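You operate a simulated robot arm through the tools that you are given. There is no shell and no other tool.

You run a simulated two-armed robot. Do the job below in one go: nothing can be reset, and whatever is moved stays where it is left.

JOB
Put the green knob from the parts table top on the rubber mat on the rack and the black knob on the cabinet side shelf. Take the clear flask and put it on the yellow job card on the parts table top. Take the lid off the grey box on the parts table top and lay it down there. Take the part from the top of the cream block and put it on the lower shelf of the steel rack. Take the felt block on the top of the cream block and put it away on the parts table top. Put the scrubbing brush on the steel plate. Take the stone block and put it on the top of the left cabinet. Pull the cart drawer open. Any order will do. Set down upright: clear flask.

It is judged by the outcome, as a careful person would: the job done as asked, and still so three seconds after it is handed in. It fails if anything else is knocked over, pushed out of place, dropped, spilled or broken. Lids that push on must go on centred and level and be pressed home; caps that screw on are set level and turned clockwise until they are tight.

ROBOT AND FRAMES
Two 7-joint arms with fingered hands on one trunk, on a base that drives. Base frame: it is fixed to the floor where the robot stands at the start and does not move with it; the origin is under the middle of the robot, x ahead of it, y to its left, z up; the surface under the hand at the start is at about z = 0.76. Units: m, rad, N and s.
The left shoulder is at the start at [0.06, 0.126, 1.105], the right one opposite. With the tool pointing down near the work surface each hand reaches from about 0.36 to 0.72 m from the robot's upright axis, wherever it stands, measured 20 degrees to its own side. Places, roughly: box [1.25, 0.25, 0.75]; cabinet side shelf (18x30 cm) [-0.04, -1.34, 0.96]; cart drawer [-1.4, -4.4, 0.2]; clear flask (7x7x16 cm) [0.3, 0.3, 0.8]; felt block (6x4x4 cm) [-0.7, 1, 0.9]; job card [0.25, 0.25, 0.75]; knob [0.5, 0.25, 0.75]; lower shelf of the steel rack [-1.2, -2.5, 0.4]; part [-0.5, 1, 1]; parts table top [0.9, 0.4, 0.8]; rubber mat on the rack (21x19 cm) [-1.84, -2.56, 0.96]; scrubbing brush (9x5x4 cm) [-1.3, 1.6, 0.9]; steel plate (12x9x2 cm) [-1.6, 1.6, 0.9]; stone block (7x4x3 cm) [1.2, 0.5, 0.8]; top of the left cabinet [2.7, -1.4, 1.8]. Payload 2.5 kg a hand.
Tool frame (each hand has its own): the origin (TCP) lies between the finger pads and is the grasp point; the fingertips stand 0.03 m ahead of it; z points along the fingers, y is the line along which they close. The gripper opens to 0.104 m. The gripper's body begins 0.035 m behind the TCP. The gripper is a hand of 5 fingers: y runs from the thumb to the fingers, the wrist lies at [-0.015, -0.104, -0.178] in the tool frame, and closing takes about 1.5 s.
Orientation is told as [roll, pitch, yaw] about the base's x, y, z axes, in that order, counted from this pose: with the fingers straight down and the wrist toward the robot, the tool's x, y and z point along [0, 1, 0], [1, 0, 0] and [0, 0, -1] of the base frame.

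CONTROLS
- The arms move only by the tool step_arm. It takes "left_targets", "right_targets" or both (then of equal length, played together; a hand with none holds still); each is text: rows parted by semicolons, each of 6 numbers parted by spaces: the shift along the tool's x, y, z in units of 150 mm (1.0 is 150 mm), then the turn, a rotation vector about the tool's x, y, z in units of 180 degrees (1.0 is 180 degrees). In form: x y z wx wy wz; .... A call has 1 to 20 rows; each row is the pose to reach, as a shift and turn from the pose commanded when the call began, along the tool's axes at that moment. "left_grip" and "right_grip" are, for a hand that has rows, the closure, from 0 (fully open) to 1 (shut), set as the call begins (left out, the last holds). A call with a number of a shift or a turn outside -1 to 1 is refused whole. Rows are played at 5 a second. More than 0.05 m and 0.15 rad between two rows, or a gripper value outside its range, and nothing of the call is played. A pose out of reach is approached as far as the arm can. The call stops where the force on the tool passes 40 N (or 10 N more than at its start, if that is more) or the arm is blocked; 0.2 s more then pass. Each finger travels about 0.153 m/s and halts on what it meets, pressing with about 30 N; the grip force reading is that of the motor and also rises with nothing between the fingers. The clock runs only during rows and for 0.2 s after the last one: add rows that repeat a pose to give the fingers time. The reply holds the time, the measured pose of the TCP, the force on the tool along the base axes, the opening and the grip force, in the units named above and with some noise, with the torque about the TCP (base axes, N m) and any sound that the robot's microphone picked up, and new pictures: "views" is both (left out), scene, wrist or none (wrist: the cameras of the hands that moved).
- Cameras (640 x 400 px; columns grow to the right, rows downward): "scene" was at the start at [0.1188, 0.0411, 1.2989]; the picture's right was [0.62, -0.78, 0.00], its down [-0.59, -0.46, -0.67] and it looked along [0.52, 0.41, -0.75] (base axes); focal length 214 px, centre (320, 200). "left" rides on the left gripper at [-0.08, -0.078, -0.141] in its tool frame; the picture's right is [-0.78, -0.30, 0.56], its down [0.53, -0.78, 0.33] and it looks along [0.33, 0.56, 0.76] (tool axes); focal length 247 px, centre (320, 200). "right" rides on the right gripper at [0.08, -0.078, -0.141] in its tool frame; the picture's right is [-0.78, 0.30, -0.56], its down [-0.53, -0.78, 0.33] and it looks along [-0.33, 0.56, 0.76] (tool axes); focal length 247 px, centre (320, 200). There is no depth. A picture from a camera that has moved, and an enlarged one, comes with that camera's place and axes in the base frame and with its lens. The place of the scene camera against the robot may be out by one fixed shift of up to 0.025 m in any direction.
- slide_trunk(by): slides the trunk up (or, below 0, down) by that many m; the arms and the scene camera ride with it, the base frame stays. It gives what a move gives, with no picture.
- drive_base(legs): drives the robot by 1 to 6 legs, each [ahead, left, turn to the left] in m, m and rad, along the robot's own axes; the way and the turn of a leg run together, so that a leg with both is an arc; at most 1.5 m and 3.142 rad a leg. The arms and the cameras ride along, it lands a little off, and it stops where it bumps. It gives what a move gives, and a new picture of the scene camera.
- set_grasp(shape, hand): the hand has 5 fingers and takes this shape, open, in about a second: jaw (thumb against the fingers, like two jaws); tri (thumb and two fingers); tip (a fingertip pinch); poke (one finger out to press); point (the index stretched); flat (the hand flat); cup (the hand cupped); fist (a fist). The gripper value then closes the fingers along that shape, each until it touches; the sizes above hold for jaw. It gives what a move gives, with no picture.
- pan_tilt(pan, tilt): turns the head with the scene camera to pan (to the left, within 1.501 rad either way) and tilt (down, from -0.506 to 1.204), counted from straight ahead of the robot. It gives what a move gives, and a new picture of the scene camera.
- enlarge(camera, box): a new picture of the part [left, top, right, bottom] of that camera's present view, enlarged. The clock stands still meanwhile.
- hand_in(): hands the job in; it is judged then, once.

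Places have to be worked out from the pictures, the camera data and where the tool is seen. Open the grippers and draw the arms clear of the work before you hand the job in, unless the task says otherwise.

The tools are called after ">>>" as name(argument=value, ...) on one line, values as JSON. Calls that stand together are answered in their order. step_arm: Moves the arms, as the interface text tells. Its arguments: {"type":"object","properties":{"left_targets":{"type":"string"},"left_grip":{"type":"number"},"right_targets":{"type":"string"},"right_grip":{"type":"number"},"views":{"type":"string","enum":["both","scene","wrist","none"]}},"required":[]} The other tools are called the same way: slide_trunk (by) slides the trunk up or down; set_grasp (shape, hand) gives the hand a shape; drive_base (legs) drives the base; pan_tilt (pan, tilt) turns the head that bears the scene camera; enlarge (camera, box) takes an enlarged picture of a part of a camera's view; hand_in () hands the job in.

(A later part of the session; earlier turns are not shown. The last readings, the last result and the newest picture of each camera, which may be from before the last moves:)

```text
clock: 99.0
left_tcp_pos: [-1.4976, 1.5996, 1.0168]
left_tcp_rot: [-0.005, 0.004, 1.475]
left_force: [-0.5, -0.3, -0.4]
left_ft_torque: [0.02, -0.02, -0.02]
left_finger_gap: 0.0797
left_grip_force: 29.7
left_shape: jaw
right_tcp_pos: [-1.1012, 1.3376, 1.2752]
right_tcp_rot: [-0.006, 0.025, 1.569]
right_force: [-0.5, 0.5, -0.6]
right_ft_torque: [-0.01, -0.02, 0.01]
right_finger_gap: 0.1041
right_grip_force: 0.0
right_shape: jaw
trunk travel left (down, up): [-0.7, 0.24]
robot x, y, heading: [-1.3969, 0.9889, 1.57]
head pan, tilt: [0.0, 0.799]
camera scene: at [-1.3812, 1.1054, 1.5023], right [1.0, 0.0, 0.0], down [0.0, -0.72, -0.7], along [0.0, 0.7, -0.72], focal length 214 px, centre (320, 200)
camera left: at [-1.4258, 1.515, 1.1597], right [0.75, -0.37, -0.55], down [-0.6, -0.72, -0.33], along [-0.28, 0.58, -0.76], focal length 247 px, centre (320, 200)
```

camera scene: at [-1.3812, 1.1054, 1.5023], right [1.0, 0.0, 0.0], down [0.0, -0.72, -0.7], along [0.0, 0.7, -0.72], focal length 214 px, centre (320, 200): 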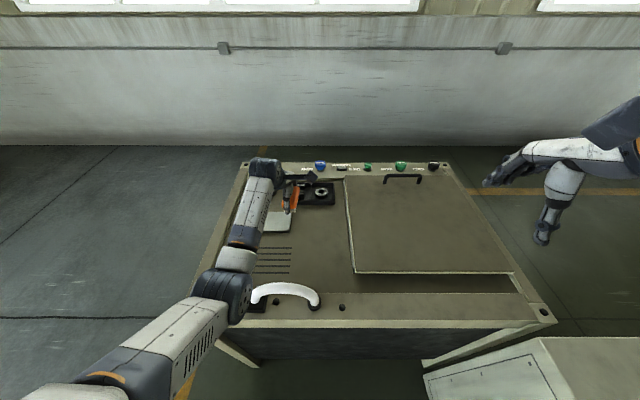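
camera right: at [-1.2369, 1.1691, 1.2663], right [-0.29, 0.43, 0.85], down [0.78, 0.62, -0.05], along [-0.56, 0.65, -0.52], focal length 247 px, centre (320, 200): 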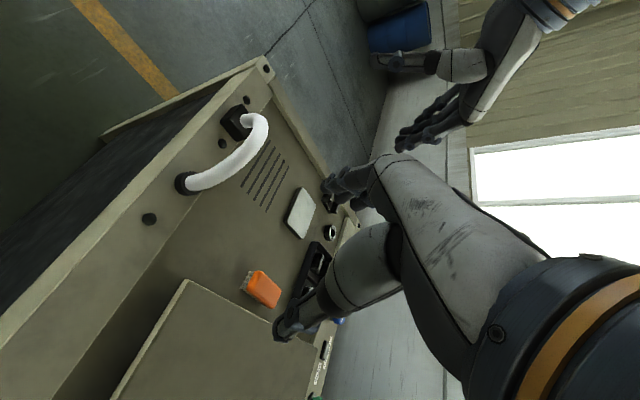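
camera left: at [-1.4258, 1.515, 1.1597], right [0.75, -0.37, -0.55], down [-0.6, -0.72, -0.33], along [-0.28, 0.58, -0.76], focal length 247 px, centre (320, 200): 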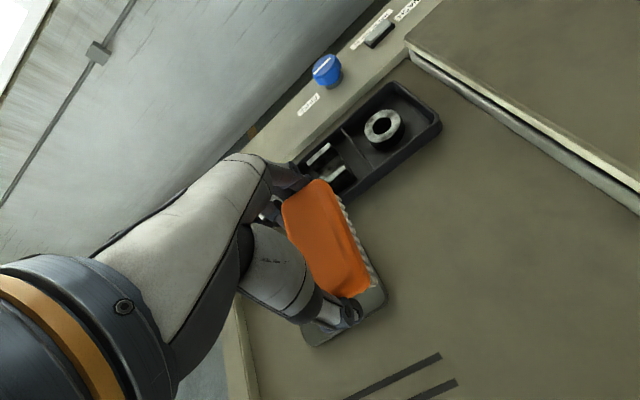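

The plate's near edge spans x -1.635…-1.512 at y≈1.572, so its centre is about (-1.577, 1.616). I move over it and lower to just above contact.

>>> step_arm(left_targets="0.2 0.02 0 0 0 -0.013; 0.4 0.04 0.1 0 0 -0.026; 0.537 0.051 0.25 0 0 -0.038; 0.537 0.051 0.4 0 0 -0.038; 0.537 0.051 0.5 0 0 -0.038; 0.537 0.051 0.5 0 0 -0.038", views="both")

>>> enlarge(camera="left", box=[230, 150, 470, 370])

```text
clock: 100.4
left_tcp_pos: [-1.5756, 1.6134, 0.9408]
left_tcp_rot: [-0.004, 0.001, 1.595]
left_force: [-0.9, 0.0, -1.2]
left_ft_torque: [0.02, -0.03, 0.0]
left_finger_gap: 0.0798
left_grip_force: 29.7
left_shape: jaw
right_tcp_pos: [-1.1019, 1.3382, 1.2733]
right_tcp_rot: [-0.009, 0.024, 1.573]
right_force: [0.6, 0.2, 0.4]
right_ft_torque: [0.02, 0.01, 0.01]
right_finger_gap: 0.1039
right_grip_force: 0.1
right_shape: jaw
trunk travel left (down, up): [-0.7, 0.24]
robot x, y, heading: [-1.3961, 0.9894, 1.573]
head pan, tilt: [0.0, 0.799]
camera scene: at [-1.3815, 1.1054, 1.5023], right [1.0, 0.0, 0.0], down [0.0, -0.72, -0.7], along [0.0, 0.7, -0.72], focal length 214 px, centre (320, 200)
camera left: at [-1.495, 1.5387, 1.0835], right [0.79, -0.28, -0.55], down [-0.51, -0.79, -0.33], along [-0.34, 0.54, -0.77], focal length 247 px, centre (320, 200)
```

scene: 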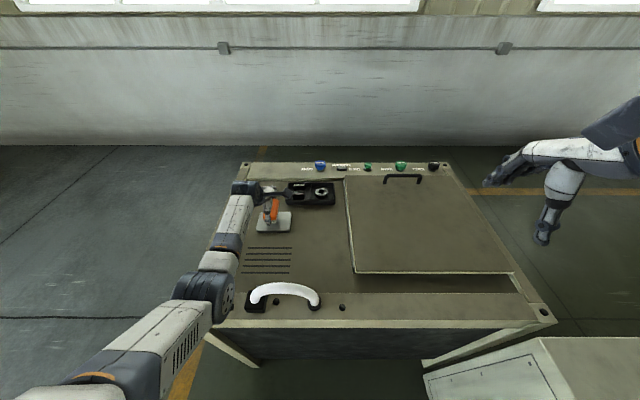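
left: 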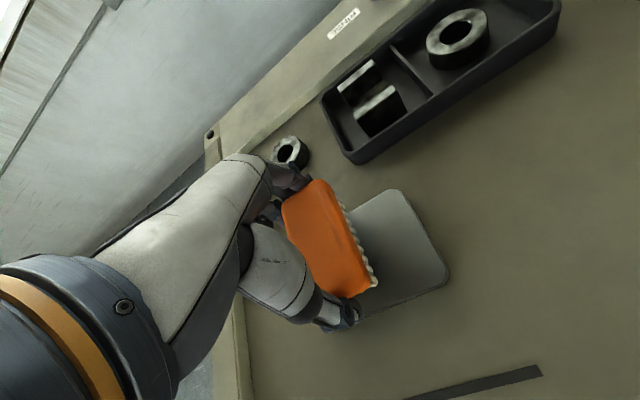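

```text
1.82 times, centred on (350, 260) of left
camera zoom: at [-1.495, 1.5387, 1.0835], right [0.79, -0.28, -0.55], down [-0.51, -0.79, -0.33], along [-0.34, 0.54, -0.77], focal length 449 px, centre (266, 91)
```

zoom: 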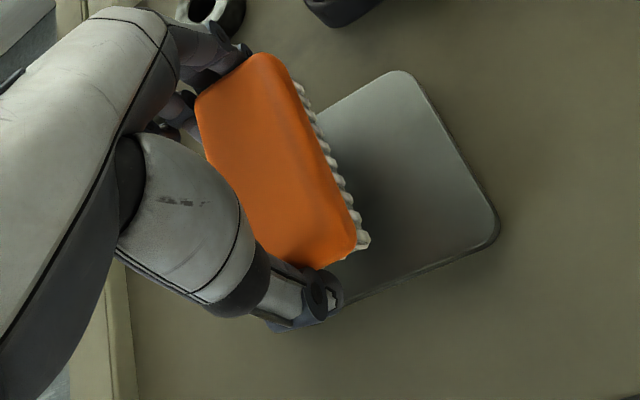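

Brush is over the plate, about 1 cm too far; I shift 8 mm toward me and lower in small steps until contact.

>>> step_arm(left_targets="0.01 -0.055 0.03 0 0 0; 0.01 -0.055 0.06 0 0 0; 0.01 -0.055 0.09 0 0 0; 0.01 -0.055 0.11 0 0 0; 0.01 -0.055 0.11 0 0 0", views="none")

```text
clock: 101.6
left_tcp_pos: [-1.577, 1.6055, 0.9236]
left_tcp_rot: [-0.005, 0.004, 1.595]
left_force: [0.3, 0.6, -1.5]
left_ft_torque: [-0.01, 0.0, 0.0]
left_finger_gap: 0.0796
left_grip_force: 30.3
left_shape: jaw
right_tcp_pos: [-1.1015, 1.3379, 1.2749]
right_tcp_rot: [-0.008, 0.025, 1.571]
right_force: [0.0, -1.4, 0.7]
right_ft_torque: [0.0, 0.03, 0.0]
right_finger_gap: 0.1036
right_grip_force: 0.0
right_shape: jaw
trunk travel left (down, up): [-0.7, 0.24]
robot x, y, heading: [-1.3982, 0.9935, 1.571]
head pan, tilt: [0.0, 0.799]
```

No contact yet; I continue in 2 mm steps.

>>> step_arm(left_targets="0 0 0.015 0 0 0; 0 0 0.03 0 0 0; 0 0 0.045 0 0 0; 0 0 0.055 0 0 0", views="none")

```text
clock: 102.6
left_tcp_pos: [-1.5772, 1.6051, 0.9169]
left_tcp_rot: [-0.006, 0.003, 1.595]
left_force: [0.0, 0.3, -1.3]
left_ft_torque: [0.01, 0.01, -0.03]
left_finger_gap: 0.0799
left_grip_force: 30.2
left_shape: jaw
right_tcp_pos: [-1.1019, 1.3379, 1.2738]
right_tcp_rot: [-0.008, 0.023, 1.57]
right_force: [-0.3, 0.2, 0.3]
right_ft_torque: [0.01, -0.02, -0.01]
right_finger_gap: 0.1042
right_grip_force: 0.0
right_shape: jaw
trunk travel left (down, up): [-0.7, 0.24]
robot x, y, heading: [-1.3986, 0.994, 1.573]
head pan, tilt: [0.0, 0.799]
```

>>> step_arm(left_targets="0 0 0.015 0 0 0; 0 0 0.03 0 0 0; 0 0 0.045 0 0 0", views="wrist")

>>> enlarge(camera="scene", box=[220, 160, 340, 250])

```text
clock: 103.4
left_tcp_pos: [-1.5781, 1.6067, 0.9107]
left_tcp_rot: [-0.004, 0.002, 1.594]
left_force: [-0.3, -0.3, 3.0]
left_ft_torque: [-0.19, -0.07, -0.03]
left_finger_gap: 0.0795
left_grip_force: 30.1
left_shape: jaw
right_tcp_pos: [-1.1023, 1.3374, 1.2741]
right_tcp_rot: [-0.01, 0.025, 1.571]
right_force: [-0.4, 0.8, -0.1]
right_ft_torque: [0.02, -0.04, 0.04]
right_finger_gap: 0.1039
right_grip_force: 0.1
right_shape: jaw
trunk travel left (down, up): [-0.7, 0.24]
robot x, y, heading: [-1.3969, 0.9937, 1.575]
head pan, tilt: [0.0, 0.799]
camera left: at [-1.4968, 1.53, 1.0536], right [0.79, -0.28, -0.55], down [-0.51, -0.79, -0.33], along [-0.34, 0.55, -0.76], focal length 247 px, centre (320, 200)
```

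left: 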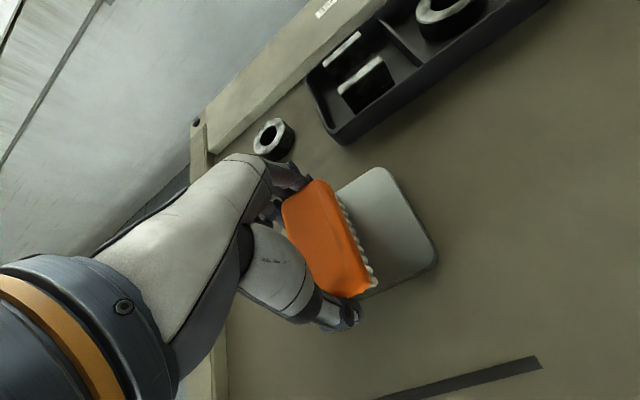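

```text
4.44 times, centred on (280, 205) of scene
camera zoom: at [-1.3815, 1.1047, 1.5025], right [1.0, 0.0, 0.0], down [0.0, -0.72, -0.7], along [0.0, 0.7, -0.72], focal length 953 px, centre (498, 178)
```

zoom: 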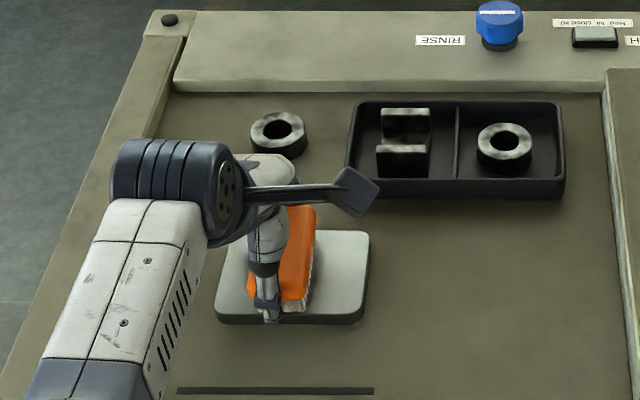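

Contact with the plate (force rose ~4 N) and the brush sits centred on it. I lower a hair more and open.

>>> step_arm(left_targets="0 0 0.01 0 0 0; 0 0 0.01 0 0 0", views="none")

>>> step_arm(left_targets="0 0 0 0 0 0; 0 0 0 0 0 0; 0 0 0 0 0 0; 0 0 0 0 0 0; 0 0 0 0 0 0; 0 0 0 0 0 0", left_grip=0, views="wrist")

```text
clock: 104.0
left_tcp_pos: [-1.5768, 1.6057, 0.9099]
left_tcp_rot: [-0.006, 0.0, 1.595]
left_force: [-0.9, -0.9, 9.5]
left_ft_torque: [-0.48, -0.06, -0.02]
left_finger_gap: 0.0792
left_grip_force: 29.9
left_shape: jaw
right_tcp_pos: [-1.1007, 1.3368, 1.275]
right_tcp_rot: [-0.007, 0.023, 1.57]
right_force: [0.6, 0.3, -0.2]
right_ft_torque: [-0.01, -0.01, -0.01]
right_finger_gap: 0.1038
right_grip_force: 0.2
right_shape: jaw
trunk travel left (down, up): [-0.7, 0.24]
robot x, y, heading: [-1.3982, 0.9928, 1.573]
head pan, tilt: [0.0, 0.799]
```

```text
clock: 105.4
left_tcp_pos: [-1.5766, 1.605, 0.9093]
left_tcp_rot: [-0.005, 0.002, 1.596]
left_force: [-0.6, 2.6, 10.3]
left_ft_torque: [0.16, -0.1, 0.0]
left_finger_gap: 0.1039
left_grip_force: 0.0
left_shape: jaw
right_tcp_pos: [-1.1017, 1.3366, 1.2747]
right_tcp_rot: [-0.009, 0.023, 1.571]
right_force: [-1.1, 1.0, 0.7]
right_ft_torque: [-0.03, 0.03, -0.01]
right_finger_gap: 0.1042
right_grip_force: 0.1
right_shape: jaw
trunk travel left (down, up): [-0.7, 0.24]
robot x, y, heading: [-1.3988, 0.9935, 1.569]
head pan, tilt: [0.0, 0.799]
camera left: at [-1.4967, 1.5298, 1.052], right [0.79, -0.28, -0.55], down [-0.51, -0.79, -0.33], along [-0.34, 0.55, -0.76], focal length 247 px, centre (320, 200)
```

left: 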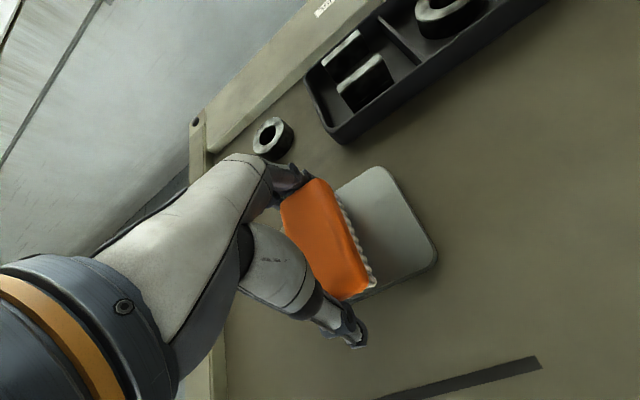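

Released. I lift straight up and check the brush.

>>> step_arm(left_targets="0 0 -0.1 0 0 0; 0 0 -0.3 0 0 0; 0 0 -0.6 0 0 0; 0 0 -0.9 0 0 0; 0 0 -1.0 0 0 0; 0 0 -1.0 0 0 0", views="both")

>>> enlarge(camera="scene", box=[220, 160, 340, 250])

```text
clock: 106.8
left_tcp_pos: [-1.579, 1.606, 1.0593]
left_tcp_rot: [-0.005, 0.005, 1.596]
left_force: [0.3, 0.0, -0.6]
left_ft_torque: [0.0, -0.07, -0.02]
left_finger_gap: 0.1037
left_grip_force: 0.0
left_shape: jaw
right_tcp_pos: [-1.1011, 1.3375, 1.2728]
right_tcp_rot: [-0.01, 0.024, 1.57]
right_force: [-0.3, -0.5, -0.5]
right_ft_torque: [0.0, 0.01, 0.0]
right_finger_gap: 0.1038
right_grip_force: 0.0
right_shape: jaw
trunk travel left (down, up): [-0.7, 0.24]
robot x, y, heading: [-1.3967, 0.9933, 1.572]
head pan, tilt: [0.0, 0.799]
camera scene: at [-1.3816, 1.1054, 1.5023], right [1.0, 0.0, 0.0], down [0.0, -0.72, -0.7], along [0.0, 0.7, -0.72], focal length 214 px, centre (320, 200)
camera left: at [-1.4981, 1.5311, 1.2018], right [0.79, -0.28, -0.55], down [-0.51, -0.79, -0.33], along [-0.34, 0.54, -0.77], focal length 247 px, centre (320, 200)
```

scene: 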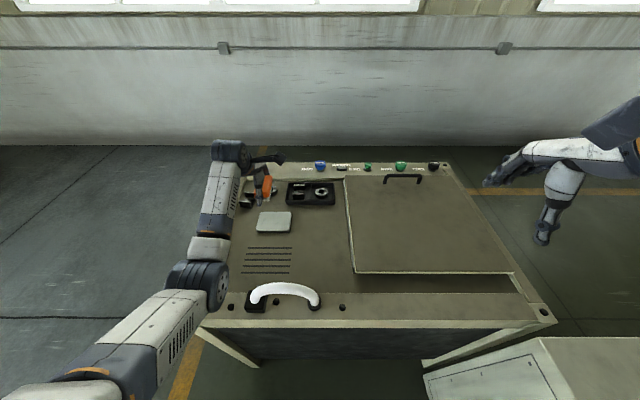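
left: 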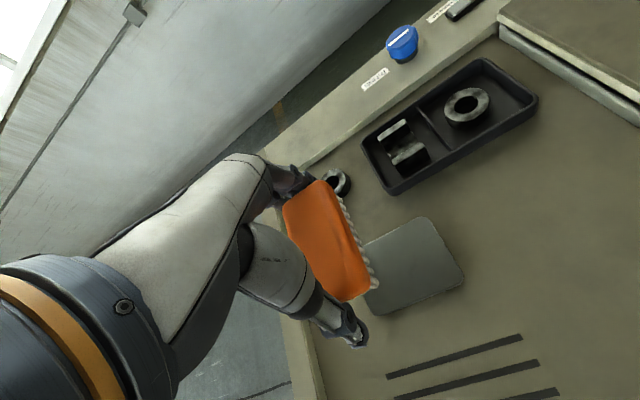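

```text
4.44 times, centred on (280, 205) of scene
camera zoom: at [-1.3816, 1.1054, 1.5023], right [1.0, 0.0, 0.0], down [0.0, -0.72, -0.7], along [0.0, 0.7, -0.72], focal length 953 px, centre (498, 178)
```

zoom: 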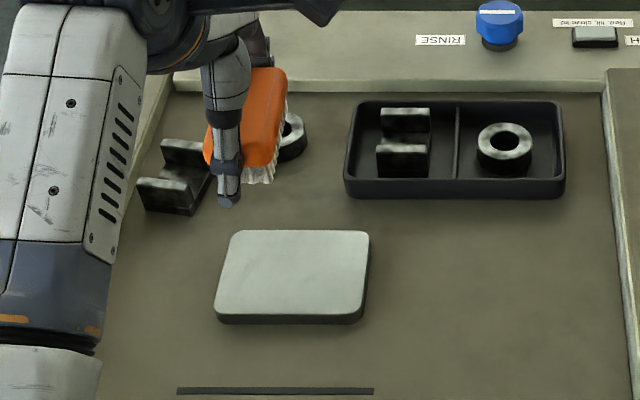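

The brush came up with the hand even though it is open – it seems wedged. I look closer at how it is held.

>>> enlarge(camera="left", box=[240, 140, 400, 360])

>>> enlarge(camera="scene", box=[225, 145, 305, 225])

```text
1.82 times, centred on (320, 250) of left
camera zoom: at [-1.4981, 1.5311, 1.2018], right [0.79, -0.28, -0.55], down [-0.51, -0.79, -0.33], along [-0.34, 0.54, -0.77], focal length 449 px, centre (320, 109)
```

zoom: 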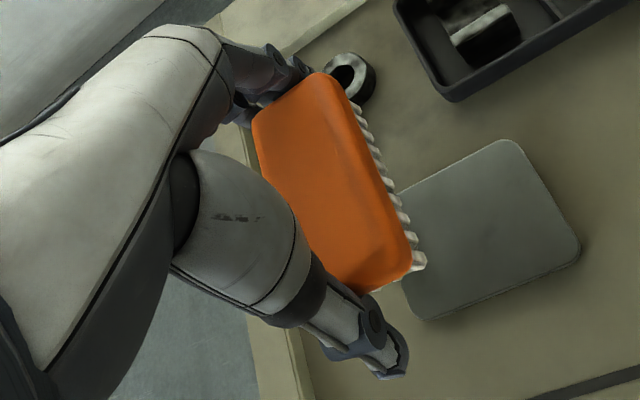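

```text
5.00 times, centred on (265, 185) of scene
camera zoom: at [-1.3816, 1.1054, 1.5023], right [1.0, 0.0, 0.0], down [0.0, -0.72, -0.7], along [0.0, 0.7, -0.72], focal length 1072 px, centre (595, 275)
```

zoom: 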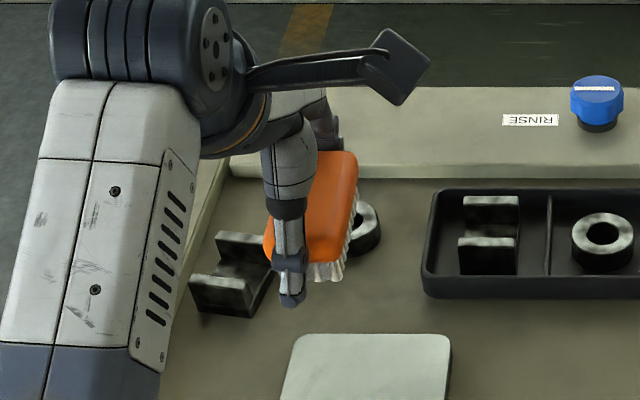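

The brush is wedged between the thumb base and fingers. I lower it back to light contact on the plate, then change the hand to the flat shape so thumb and fingers swing clear of it.

>>> step_arm(left_targets="0 0 0.25 0 0 0; 0 0 0.5 0 0 0; 0 0 0.75 0 0 0; 0 0 0.9 0 0 0; 0 0 0.97 0 0 0; 0 0 0.985 0 0 0", views="none")

```text
clock: 108.2
left_tcp_pos: [-1.5766, 1.6059, 0.9113]
left_tcp_rot: [-0.002, 0.001, 1.595]
left_force: [0.0, 0.3, 2.7]
left_ft_torque: [0.11, -0.03, 0.04]
left_finger_gap: 0.104
left_grip_force: 0.1
left_shape: jaw
right_tcp_pos: [-1.1013, 1.3375, 1.2735]
right_tcp_rot: [-0.007, 0.025, 1.571]
right_force: [0.6, 0.1, 0.1]
right_ft_torque: [0.0, -0.01, -0.02]
right_finger_gap: 0.104
right_grip_force: 0.1
right_shape: jaw
trunk travel left (down, up): [-0.7, 0.24]
robot x, y, heading: [-1.3954, 0.9935, 1.578]
head pan, tilt: [0.0, 0.799]
```

>>> set_grasp(shape="flat", hand="left")

>>> enlarge(camera="left", box=[180, 100, 480, 360])

>>> enlarge(camera="scene", box=[220, 160, 340, 250])

```text
clock: 109.1
left_tcp_pos: [-1.5782, 1.6048, 0.9104]
left_tcp_rot: [-0.006, 0.003, 1.596]
left_force: [0.3, -0.9, 0.4]
left_ft_torque: [-0.03, 0.04, 0.04]
left_finger_gap: 0.0959
left_grip_force: 0.0
left_shape: flat
right_tcp_pos: [-1.1027, 1.3378, 1.2731]
right_tcp_rot: [-0.009, 0.025, 1.57]
right_force: [-0.2, -0.3, 0.9]
right_ft_torque: [0.01, 0.01, 0.0]
right_finger_gap: 0.1037
right_grip_force: 0.0
right_shape: jaw
trunk travel left (down, up): [-0.7, 0.24]
robot x, y, heading: [-1.397, 0.9889, 1.574]
head pan, tilt: [0.0, 0.799]
```

```text
1.54 times, centred on (330, 230) of left
camera zoom: at [-1.4966, 1.53, 1.0535], right [0.79, -0.28, -0.55], down [-0.51, -0.79, -0.33], along [-0.34, 0.54, -0.77], focal length 380 px, centre (305, 154)
```

zoom: 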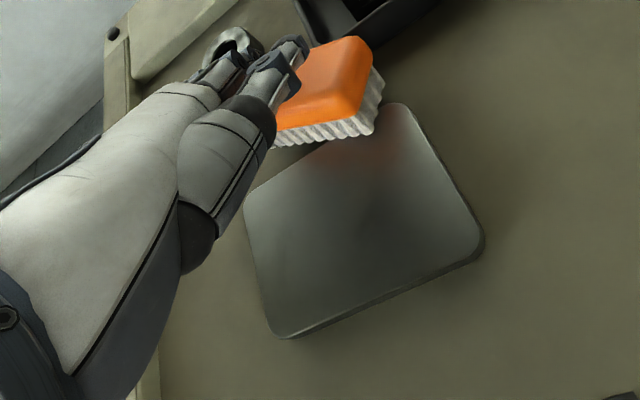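

```text
4.44 times, centred on (280, 205) of scene
camera zoom: at [-1.3815, 1.1054, 1.5023], right [1.0, 0.0, 0.0], down [0.0, -0.72, -0.7], along [0.0, 0.7, -0.72], focal length 953 px, centre (498, 178)
```

zoom: 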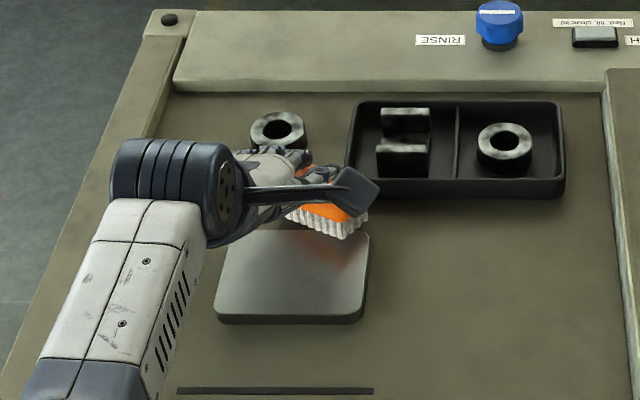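

The shape change pushed the brush to the plate's far-right corner. I raise the hand gently by 5 cm to see whether the brush stays.

>>> step_arm(left_targets="0 0 -0.1 0 0 0; 0 0 -0.2 0 0 0; 0 0 -0.33 0 0 0; 0 0 -0.33 0 0 0", views="both")

>>> enlarge(camera="scene", box=[220, 160, 340, 250])

```text
clock: 110.1
left_tcp_pos: [-1.5766, 1.6046, 0.9598]
left_tcp_rot: [-0.006, 0.006, 1.595]
left_force: [-0.2, 0.6, 0.7]
left_ft_torque: [0.01, -0.02, -0.01]
left_finger_gap: 0.0958
left_grip_force: 0.0
left_shape: flat
right_tcp_pos: [-1.103, 1.3371, 1.2731]
right_tcp_rot: [-0.008, 0.024, 1.57]
right_force: [0.1, -0.8, -0.2]
right_ft_torque: [0.01, -0.01, 0.04]
right_finger_gap: 0.1039
right_grip_force: 0.1
right_shape: jaw
trunk travel left (down, up): [-0.7, 0.24]
robot x, y, heading: [-1.3966, 0.9918, 1.571]
head pan, tilt: [0.0, 0.799]
camera scene: at [-1.3816, 1.1054, 1.5023], right [1.0, 0.0, 0.0], down [0.0, -0.72, -0.7], along [0.0, 0.7, -0.72], focal length 214 px, centre (320, 200)
camera left: at [-1.4966, 1.53, 1.1027], right [0.79, -0.28, -0.55], down [-0.51, -0.79, -0.33], along [-0.34, 0.54, -0.77], focal length 247 px, centre (320, 200)
```

scene: 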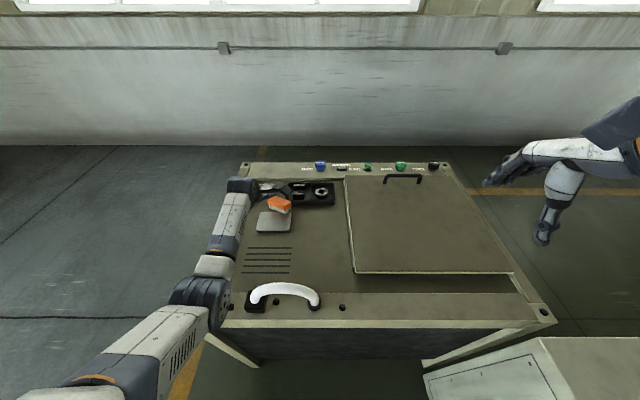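
left: 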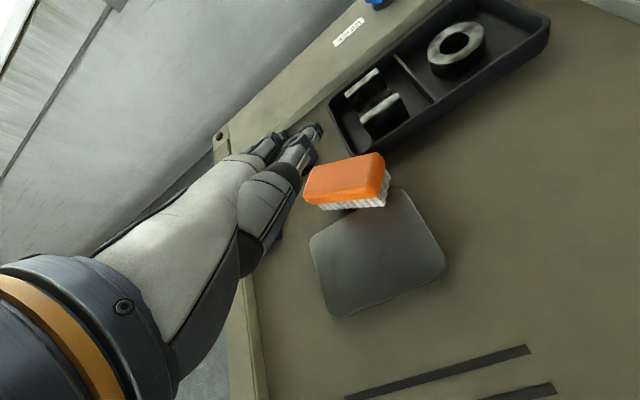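

```text
4.44 times, centred on (280, 205) of scene
camera zoom: at [-1.3816, 1.1054, 1.5023], right [1.0, 0.0, 0.0], down [0.0, -0.72, -0.7], along [0.0, 0.7, -0.72], focal length 953 px, centre (498, 178)
```

zoom: 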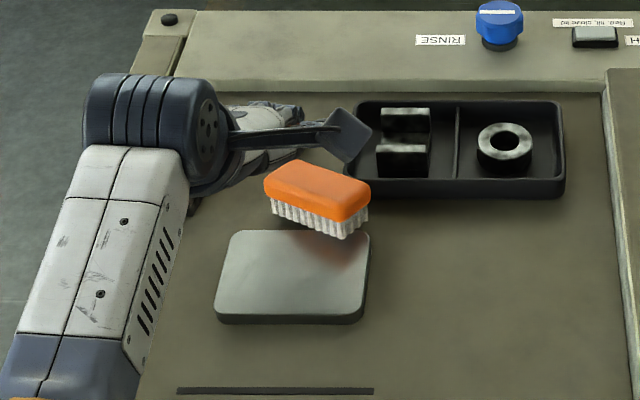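

The brush now lies upright just behind the plate, rotated about -27°, mostly on the bench. I raise further and switch to the narrower three-finger shape to re-grasp it across its 5 cm width.

>>> step_arm(left_targets="0 -0.1 -0.25 0 0 0; 0 -0.2 -0.5 0 0 0; 0 -0.2 -0.75 0 0 0; 0 -0.2 -0.75 0 0 0", views="none")

>>> set_grasp(shape="tri", hand="left")

>>> step_arm(left_targets="0 0 0 0 0 0.04; 0 0 0 0 0 0.08; 0 0 0 0 0 0.12; 0 0 0 0 0 0.155; 0 0 0 0 0 0.155", views="both")

>>> enlarge(camera="scene", box=[220, 160, 340, 250])

```text
clock: 111.1
left_tcp_pos: [-1.576, 1.5753, 1.0724]
left_tcp_rot: [-0.006, 0.004, 1.595]
left_force: [0.2, 0.0, -0.4]
left_ft_torque: [0.02, 0.01, 0.01]
left_finger_gap: 0.096
left_grip_force: 0.1
left_shape: flat
right_tcp_pos: [-1.1016, 1.3379, 1.2751]
right_tcp_rot: [-0.009, 0.024, 1.57]
right_force: [0.5, 0.3, 0.3]
right_ft_torque: [0.0, 0.01, 0.02]
right_finger_gap: 0.1038
right_grip_force: 0.0
right_shape: jaw
trunk travel left (down, up): [-0.7, 0.24]
robot x, y, heading: [-1.3988, 0.9883, 1.577]
head pan, tilt: [0.0, 0.799]
```

```text
clock: 112.0
left_tcp_pos: [-1.5761, 1.5749, 1.0723]
left_tcp_rot: [-0.005, 0.001, 1.594]
left_force: [0.2, -0.1, 0.5]
left_ft_torque: [-0.03, 0.03, 0.02]
left_finger_gap: 0.1038
left_grip_force: 0.0
left_shape: tri
right_tcp_pos: [-1.1022, 1.3375, 1.2733]
right_tcp_rot: [-0.009, 0.024, 1.57]
right_force: [0.0, 0.3, -0.7]
right_ft_torque: [0.02, -0.02, 0.02]
right_finger_gap: 0.1037
right_grip_force: 0.0
right_shape: jaw
trunk travel left (down, up): [-0.7, 0.24]
robot x, y, heading: [-1.4, 0.9931, 1.568]
head pan, tilt: [0.0, 0.799]
```

```text
clock: 113.2
left_tcp_pos: [-1.5769, 1.5763, 1.0729]
left_tcp_rot: [-0.006, 0.002, 1.106]
left_force: [-0.7, -0.9, 0.9]
left_ft_torque: [0.02, -0.02, -0.01]
left_finger_gap: 0.1038
left_grip_force: 0.0
left_shape: tri
right_tcp_pos: [-1.1011, 1.3375, 1.2739]
right_tcp_rot: [-0.008, 0.025, 1.571]
right_force: [0.2, 0.6, -0.6]
right_ft_torque: [0.01, 0.05, 0.01]
right_finger_gap: 0.1038
right_grip_force: 0.0
right_shape: jaw
trunk travel left (down, up): [-0.7, 0.24]
robot x, y, heading: [-1.4003, 0.9918, 1.57]
head pan, tilt: [0.0, 0.799]
camera scene: at [-1.3815, 1.1053, 1.5023], right [1.0, 0.0, 0.0], down [0.0, -0.72, -0.7], along [0.0, 0.7, -0.72], focal length 214 px, centre (320, 200)
camera left: at [-1.5418, 1.4706, 1.2153], right [0.56, -0.61, -0.55], down [-0.82, -0.46, -0.33], along [-0.05, 0.64, -0.76], focal length 247 px, centre (320, 200)
```

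scene: 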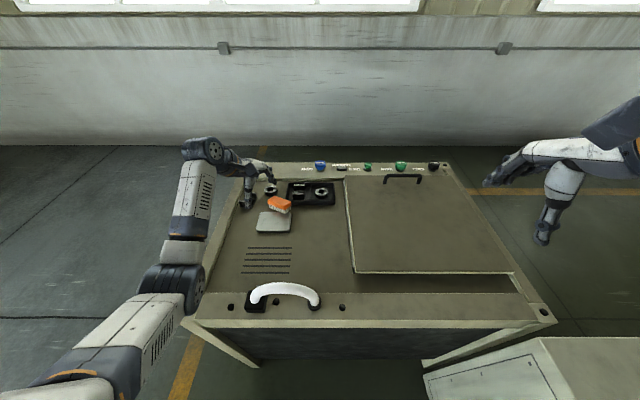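
left: 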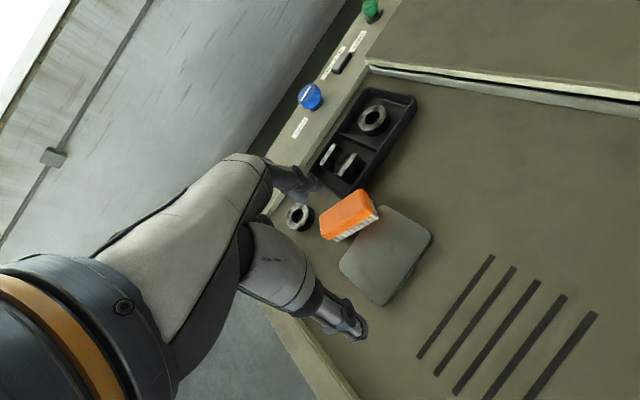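

```text
4.44 times, centred on (280, 205) of scene
camera zoom: at [-1.3815, 1.1053, 1.5023], right [1.0, 0.0, 0.0], down [0.0, -0.72, -0.7], along [0.0, 0.7, -0.72], focal length 953 px, centre (498, 178)
```

zoom: 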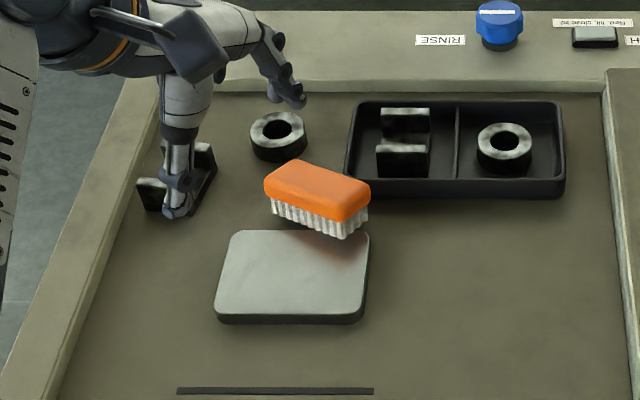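

The brush is at (-1.556, 1.684), axis -26°, and the hand's yaw already matches. The tray's corner is close behind, so I'll grip only its top part, slightly left of centre; moving above it with a 7 cm opening.

>>> step_arm(left_targets="0.07 0.18 0.1 0 0 0; 0.14 0.36 0.2 0 0 0; 0.21 0.54 0.35 0 0 0; 0.279 0.703 0.5 0 0 0; 0.279 0.703 0.7 0 0 0; 0.279 0.703 0.88 0 0 0; 0.279 0.703 0.88 0 0 0", left_grip=0.3, views="wrist")

>>> enlarge(camera="left", box=[230, 130, 470, 350])

>>> enlarge(camera="scene", box=[220, 160, 340, 250])

```text
clock: 114.8
left_tcp_pos: [-1.5584, 1.6471, 0.9762]
left_tcp_rot: [-0.004, 0.003, 1.108]
left_force: [0.7, -0.1, -0.2]
left_ft_torque: [0.02, -0.03, -0.01]
left_finger_gap: 0.0729
left_grip_force: 0.0
left_shape: tri
left hand out of reach, approached as far as the arm can: row 3, 4, 5, 6, 7
right_tcp_pos: [-1.1016, 1.3386, 1.2739]
right_tcp_rot: [-0.009, 0.024, 1.571]
right_force: [-0.8, 0.9, -0.3]
right_ft_torque: [-0.01, 0.06, 0.03]
right_finger_gap: 0.1039
right_grip_force: 0.1
right_shape: jaw
trunk travel left (down, up): [-0.7, 0.24]
robot x, y, heading: [-1.3972, 0.9913, 1.573]
head pan, tilt: [0.0, 0.799]
camera left: at [-1.5229, 1.5407, 1.1192], right [0.56, -0.61, -0.55], down [-0.82, -0.46, -0.33], along [-0.05, 0.64, -0.76], focal length 247 px, centre (320, 200)
```

left: 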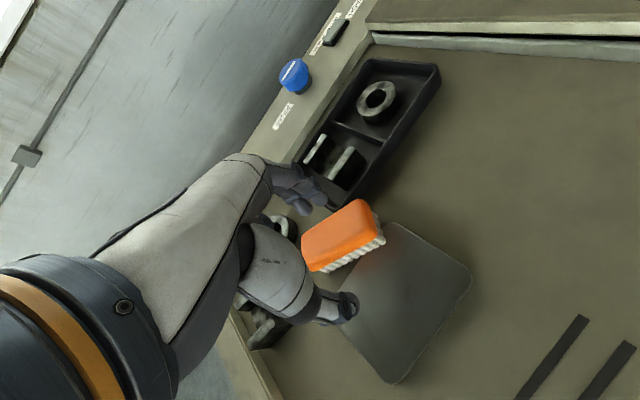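

```text
1.82 times, centred on (350, 240) of left
camera zoom: at [-1.5229, 1.5407, 1.1192], right [0.56, -0.61, -0.55], down [-0.82, -0.46, -0.33], along [-0.05, 0.64, -0.76], focal length 449 px, centre (266, 127)
```

zoom: 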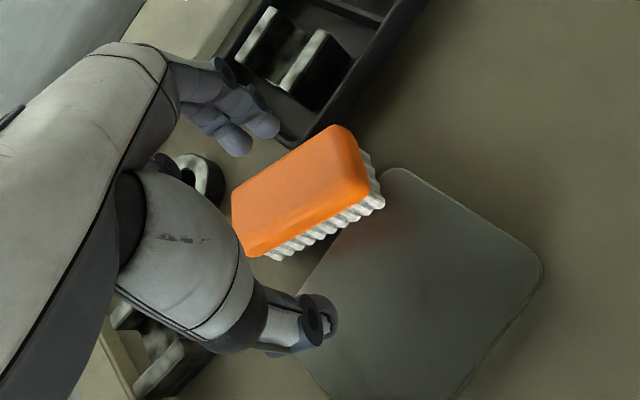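

```text
4.44 times, centred on (280, 205) of scene
camera zoom: at [-1.3815, 1.1054, 1.5023], right [1.0, 0.0, 0.0], down [0.0, -0.72, -0.7], along [0.0, 0.7, -0.72], focal length 953 px, centre (498, 178)
```

zoom: 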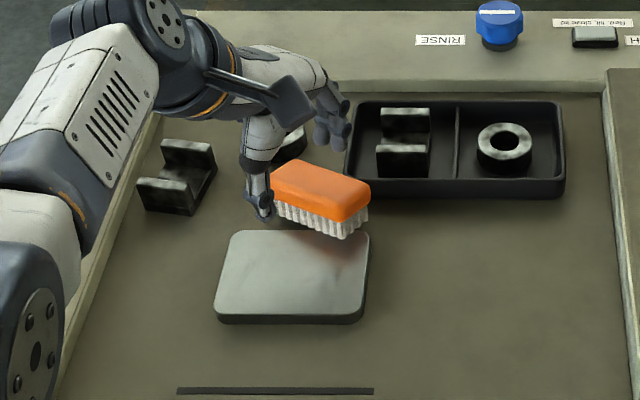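

Slightly out of reach. I raise the hand, lower the trunk by 0.12 m, and shift the base 8 cm left and 2 cm forward to gain reach.

>>> step_arm(left_targets="0 -0.05 -0.25 0 0 0; 0 -0.1 -0.5 0 0 0; 0 -0.15 -0.75 0 0 0; 0 -0.2 -0.95 0 0 0; 0 -0.2 -0.95 0 0 0", views="none")

>>> slide_trunk(by=-0.12)

>>> drive_base(legs=[[0.02, 0.08, 0]])

```text
clock: 116.0
left_tcp_pos: [-1.573, 1.6191, 1.1208]
left_tcp_rot: [-0.006, 0.001, 1.107]
left_force: [0.8, 0.0, -0.5]
left_ft_torque: [-0.01, -0.02, -0.02]
left_finger_gap: 0.0729
left_grip_force: 0.1
left_shape: tri
right_tcp_pos: [-1.1019, 1.3381, 1.273]
right_tcp_rot: [-0.008, 0.024, 1.57]
right_force: [0.8, 0.7, 0.4]
right_ft_torque: [0.0, -0.03, 0.03]
right_finger_gap: 0.1039
right_grip_force: 0.0
right_shape: jaw
trunk travel left (down, up): [-0.7, 0.24]
robot x, y, heading: [-1.3997, 0.9903, 1.57]
head pan, tilt: [0.0, 0.799]
```

```text
clock: 117.5
left_tcp_pos: [-1.5727, 1.6202, 0.9999]
left_tcp_rot: [-0.005, 0.001, 1.107]
left_force: [0.7, 0.0, -0.2]
left_ft_torque: [-0.04, 0.02, 0.01]
left_finger_gap: 0.0729
left_grip_force: 0.1
left_shape: tri
right_tcp_pos: [-1.1016, 1.3382, 1.1547]
right_tcp_rot: [-0.009, 0.025, 1.571]
right_force: [-0.5, 0.3, 0.4]
right_ft_torque: [0.01, 0.03, 0.0]
right_finger_gap: 0.1038
right_grip_force: 0.1
right_shape: jaw
trunk travel left (down, up): [-0.58, 0.36]
robot x, y, heading: [-1.3986, 0.9944, 1.573]
head pan, tilt: [0.0, 0.799]
```

```text
clock: 118.6
left_tcp_pos: [-1.6517, 1.6386, 0.9994]
left_tcp_rot: [-0.006, 0.003, 1.107]
left_force: [0.1, 0.5, -0.8]
left_ft_torque: [0.0, -0.01, 0.02]
left_finger_gap: 0.0731
left_grip_force: 0.1
left_shape: tri
right_tcp_pos: [-1.1824, 1.3578, 1.1543]
right_tcp_rot: [-0.009, 0.025, 1.569]
right_force: [1.0, 0.0, 0.4]
right_ft_torque: [0.03, -0.05, 0.0]
right_finger_gap: 0.1039
right_grip_force: 0.0
right_shape: jaw
trunk travel left (down, up): [-0.58, 0.36]
robot x, y, heading: [-1.4752, 1.0141, 1.572]
head pan, tilt: [0.0, 0.799]
camera scene: at [-1.4615, 1.1255, 1.3823], right [1.0, 0.0, 0.0], down [0.0, -0.72, -0.7], along [0.0, 0.7, -0.72], focal length 214 px, centre (320, 200)
```

scene: 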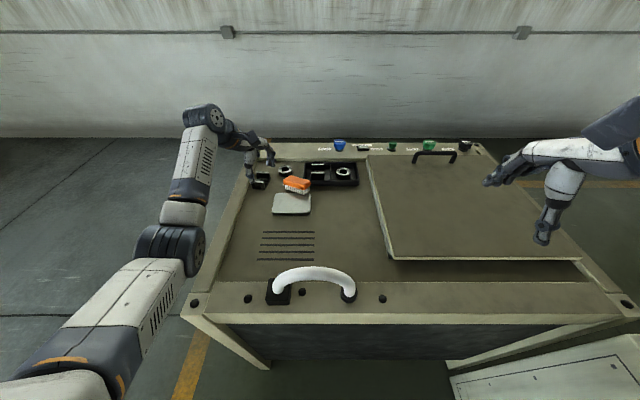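

Good. Now I move over the brush again at z≈0.94.

>>> step_arm(left_targets="-0.09 0.14 0.05 0 0 0; -0.18 0.28 0.1 0 0 0; -0.27 0.42 0.2 0 0 0; -0.357 0.553 0.3 0 0 0; -0.357 0.553 0.39 0 0 0; -0.357 0.553 0.39 0 0 0", views="wrist")

>>> enlarge(camera="left", box=[230, 130, 470, 350])

```text
clock: 120.0
left_tcp_pos: [-1.5656, 1.6847, 0.9417]
left_tcp_rot: [-0.006, 0.002, 1.106]
left_force: [0.6, -0.3, 0.2]
left_ft_torque: [0.0, 0.01, 0.01]
left_finger_gap: 0.0727
left_grip_force: 0.0
left_shape: tri
left hand out of reach, approached as far as the arm can: row 4, 5, 6
right_tcp_pos: [-1.1807, 1.3574, 1.1543]
right_tcp_rot: [-0.009, 0.025, 1.568]
right_force: [0.2, 0.3, 0.0]
right_ft_torque: [0.03, 0.03, 0.03]
right_finger_gap: 0.1039
right_grip_force: 0.0
right_shape: jaw
trunk travel left (down, up): [-0.58, 0.36]
robot x, y, heading: [-1.4744, 1.0163, 1.57]
head pan, tilt: [0.0, 0.799]
camera left: at [-1.5303, 1.579, 1.0837], right [0.56, -0.61, -0.55], down [-0.82, -0.46, -0.33], along [-0.05, 0.64, -0.76], focal length 247 px, centre (320, 200)
```

left: 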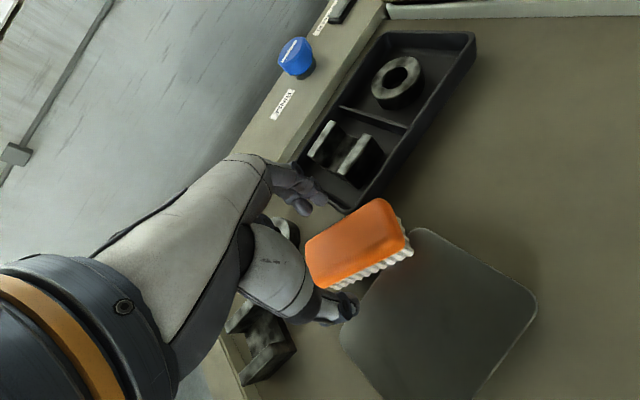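

```text
1.82 times, centred on (350, 240) of left
camera zoom: at [-1.5303, 1.579, 1.0837], right [0.56, -0.61, -0.55], down [-0.82, -0.46, -0.33], along [-0.05, 0.64, -0.76], focal length 449 px, centre (266, 127)
```

zoom: 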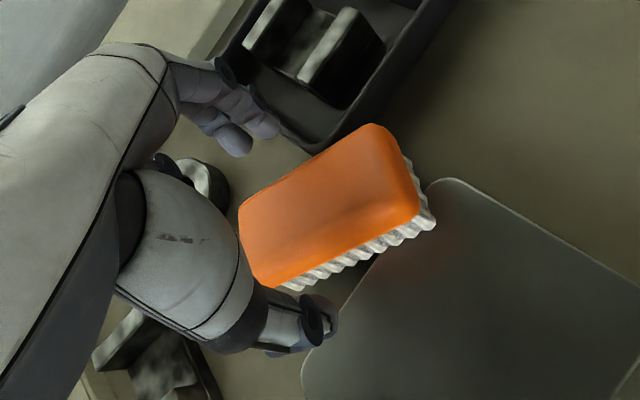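

The right finger would land on the tray's corner, so I'll grip ~2 cm further left along the brush. I raise a little, lower the trunk 5 cm and creep 1.5 cm forward for reach.

>>> step_arm(left_targets="0.05 0 -0.2 0 0 0; 0.1 0 -0.4 0 0 0; 0.1 0 -0.4 0 0 0", views="none")

>>> slide_trunk(by=-0.05)

>>> drive_base(legs=[[0.015, 0, 0]])

```text
clock: 120.8
left_tcp_pos: [-1.5802, 1.6889, 1.0007]
left_tcp_rot: [-0.005, 0.002, 1.107]
left_force: [-0.3, 0.0, 0.0]
left_ft_torque: [-0.03, -0.01, -0.02]
left_finger_gap: 0.0729
left_grip_force: 0.0
left_shape: tri
right_tcp_pos: [-1.1803, 1.3569, 1.1534]
right_tcp_rot: [-0.01, 0.024, 1.568]
right_force: [-0.7, -0.1, 0.5]
right_ft_torque: [-0.03, 0.04, -0.01]
right_finger_gap: 0.104
right_grip_force: 0.0
right_shape: jaw
trunk travel left (down, up): [-0.58, 0.36]
robot x, y, heading: [-1.4764, 1.0121, 1.573]
head pan, tilt: [0.0, 0.799]
```

```text
clock: 121.7
left_tcp_pos: [-1.58, 1.6893, 0.9517]
left_tcp_rot: [-0.005, 0.002, 1.107]
left_force: [0.3, -1.1, 0.7]
left_ft_torque: [0.0, -0.02, -0.01]
left_finger_gap: 0.0729
left_grip_force: 0.1
left_shape: tri
right_tcp_pos: [-1.1803, 1.3569, 1.1036]
right_tcp_rot: [-0.009, 0.023, 1.569]
right_force: [1.0, 0.1, -0.1]
right_ft_torque: [0.0, -0.02, -0.01]
right_finger_gap: 0.104
right_grip_force: 0.0
right_shape: jaw
trunk travel left (down, up): [-0.53, 0.41]
robot x, y, heading: [-1.4769, 1.0118, 1.57]
head pan, tilt: [0.0, 0.799]
```

```text
clock: 122.5
left_tcp_pos: [-1.5801, 1.7044, 0.9497]
left_tcp_rot: [-0.008, 0.001, 1.105]
left_force: [-0.4, 0.8, 0.2]
left_ft_torque: [-0.02, 0.01, -0.03]
left_finger_gap: 0.0728
left_grip_force: 0.0
left_shape: tri
right_tcp_pos: [-1.18, 1.3731, 1.1026]
right_tcp_rot: [-0.007, 0.027, 1.569]
right_force: [-0.4, 0.0, -0.4]
right_ft_torque: [0.0, -0.02, -0.02]
right_finger_gap: 0.1041
right_grip_force: 0.1
right_shape: jaw
trunk travel left (down, up): [-0.53, 0.41]
robot x, y, heading: [-1.4753, 1.0278, 1.577]
head pan, tilt: [0.0, 0.799]
camera scene: at [-1.4607, 1.1409, 1.3322], right [1.0, 0.0, 0.0], down [0.0, -0.72, -0.7], along [0.0, 0.7, -0.72], focal length 214 px, centre (320, 200)
```

scene: 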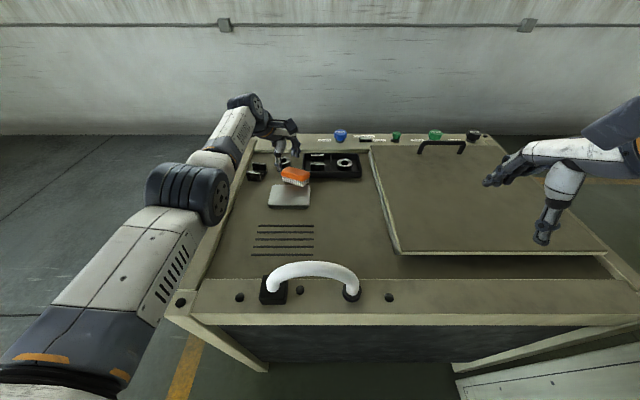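

Now I align over the left part of the brush and descend partway.

>>> step_arm(left_targets="-0.03 -0.03 0.05 0 0 0; -0.049 -0.053 0.12 0 0 0; -0.049 -0.053 0.18 0 0 0; -0.049 -0.053 0.18 0 0 0", views="wrist")

>>> enlarge(camera="left", box=[230, 130, 470, 350])

>>> enlarge(camera="scene", box=[240, 120, 360, 210])

```text
clock: 123.5
left_tcp_pos: [-1.5754, 1.6923, 0.9246]
left_tcp_rot: [-0.005, 0.002, 1.107]
left_force: [0.2, 0.8, 0.6]
left_ft_torque: [-0.01, 0.0, 0.0]
left_finger_gap: 0.0731
left_grip_force: 0.1
left_shape: tri
right_tcp_pos: [-1.1807, 1.373, 1.1034]
right_tcp_rot: [-0.01, 0.026, 1.568]
right_force: [0.5, 0.0, 1.2]
right_ft_torque: [-0.02, 0.0, 0.02]
right_finger_gap: 0.1038
right_grip_force: 0.0
right_shape: jaw
trunk travel left (down, up): [-0.53, 0.41]
robot x, y, heading: [-1.4757, 1.0242, 1.572]
head pan, tilt: [0.0, 0.799]
camera left: at [-1.5407, 1.5882, 1.0663], right [0.56, -0.61, -0.55], down [-0.82, -0.46, -0.33], along [-0.05, 0.64, -0.76], focal length 247 px, centre (320, 200)
```

left: 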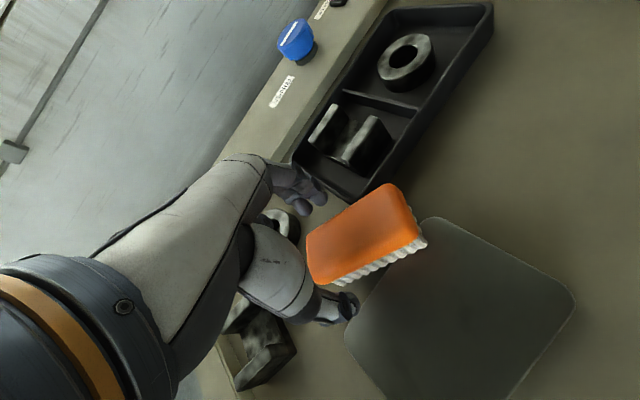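

```text
1.82 times, centred on (350, 240) of left
camera zoom: at [-1.5407, 1.5882, 1.0663], right [0.56, -0.61, -0.55], down [-0.82, -0.46, -0.33], along [-0.05, 0.64, -0.76], focal length 449 px, centre (266, 127)
```

zoom: 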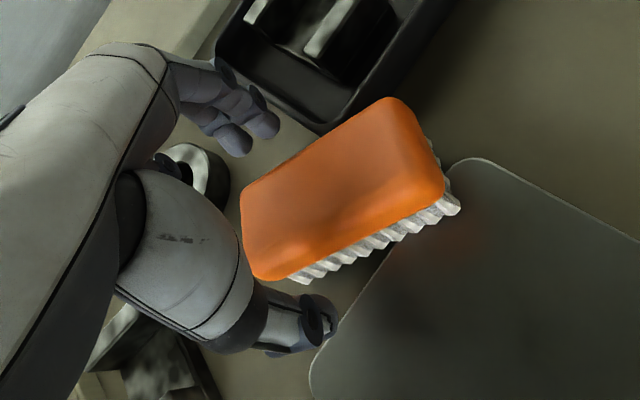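

```text
4.44 times, centred on (300, 165) of scene
camera zoom: at [-1.4607, 1.1402, 1.3323], right [1.0, 0.0, 0.0], down [0.0, -0.72, -0.7], along [0.0, 0.7, -0.72], focal length 953 px, centre (409, 356)
```

zoom: 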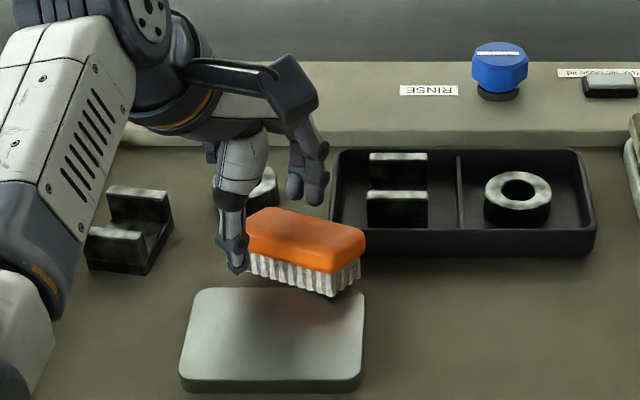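

Fingers are left of the tray corner now. I descend the last 2.8 cm and watch the force.

>>> step_arm(left_targets="0 0 0.06 0 0 0; 0 0 0.12 0 0 0; 0 0 0.17 0 0 0; 0 0 0.19 0 0 0", views="wrist")

>>> enlarge(camera="left", box=[230, 130, 470, 350])

```text
clock: 124.5
left_tcp_pos: [-1.5741, 1.6938, 0.9083]
left_tcp_rot: [0.0, -0.023, 1.106]
left_force: [1.8, 2.5, 37.6]
left_ft_torque: [-1.75, 0.74, 0.03]
left_finger_gap: 0.0732
left_grip_force: 0.1
left_shape: tri
right_tcp_pos: [-1.1806, 1.3698, 1.1057]
right_tcp_rot: [-0.008, 0.021, 1.569]
right_force: [0.2, 0.7, -0.1]
right_ft_torque: [-0.02, -0.03, 0.03]
right_finger_gap: 0.1042
right_grip_force: 0.1
right_shape: jaw
trunk travel left (down, up): [-0.53, 0.41]
robot x, y, heading: [-1.4778, 1.0282, 1.575]
head pan, tilt: [0.0, 0.799]
camera left: at [-1.5396, 1.5866, 1.0482], right [0.57, -0.6, -0.56], down [-0.82, -0.45, -0.35], along [-0.04, 0.66, -0.75], focal length 247 px, centre (320, 200)
```

left: 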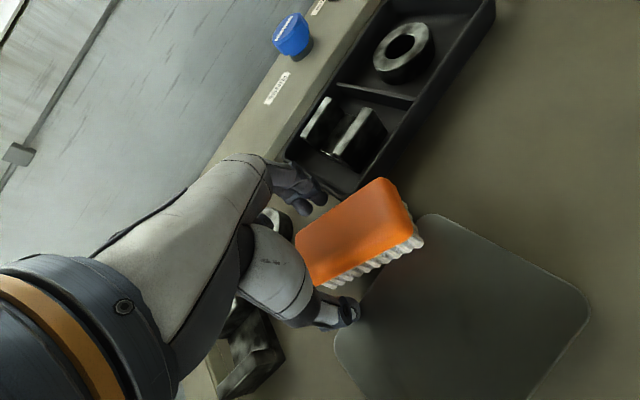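

```text
1.82 times, centred on (350, 240) of left
camera zoom: at [-1.5396, 1.5866, 1.0482], right [0.57, -0.6, -0.56], down [-0.82, -0.45, -0.35], along [-0.04, 0.66, -0.75], focal length 449 px, centre (266, 127)
```

zoom: 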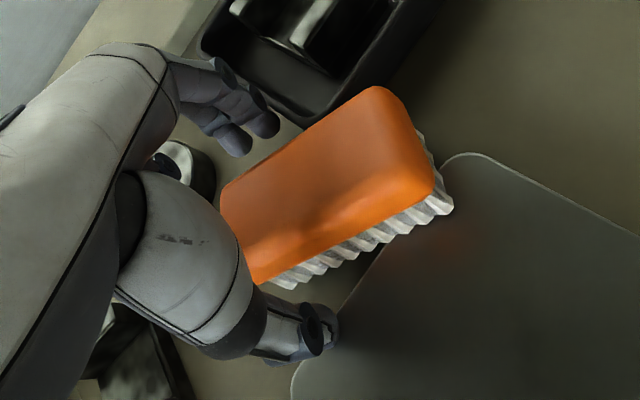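

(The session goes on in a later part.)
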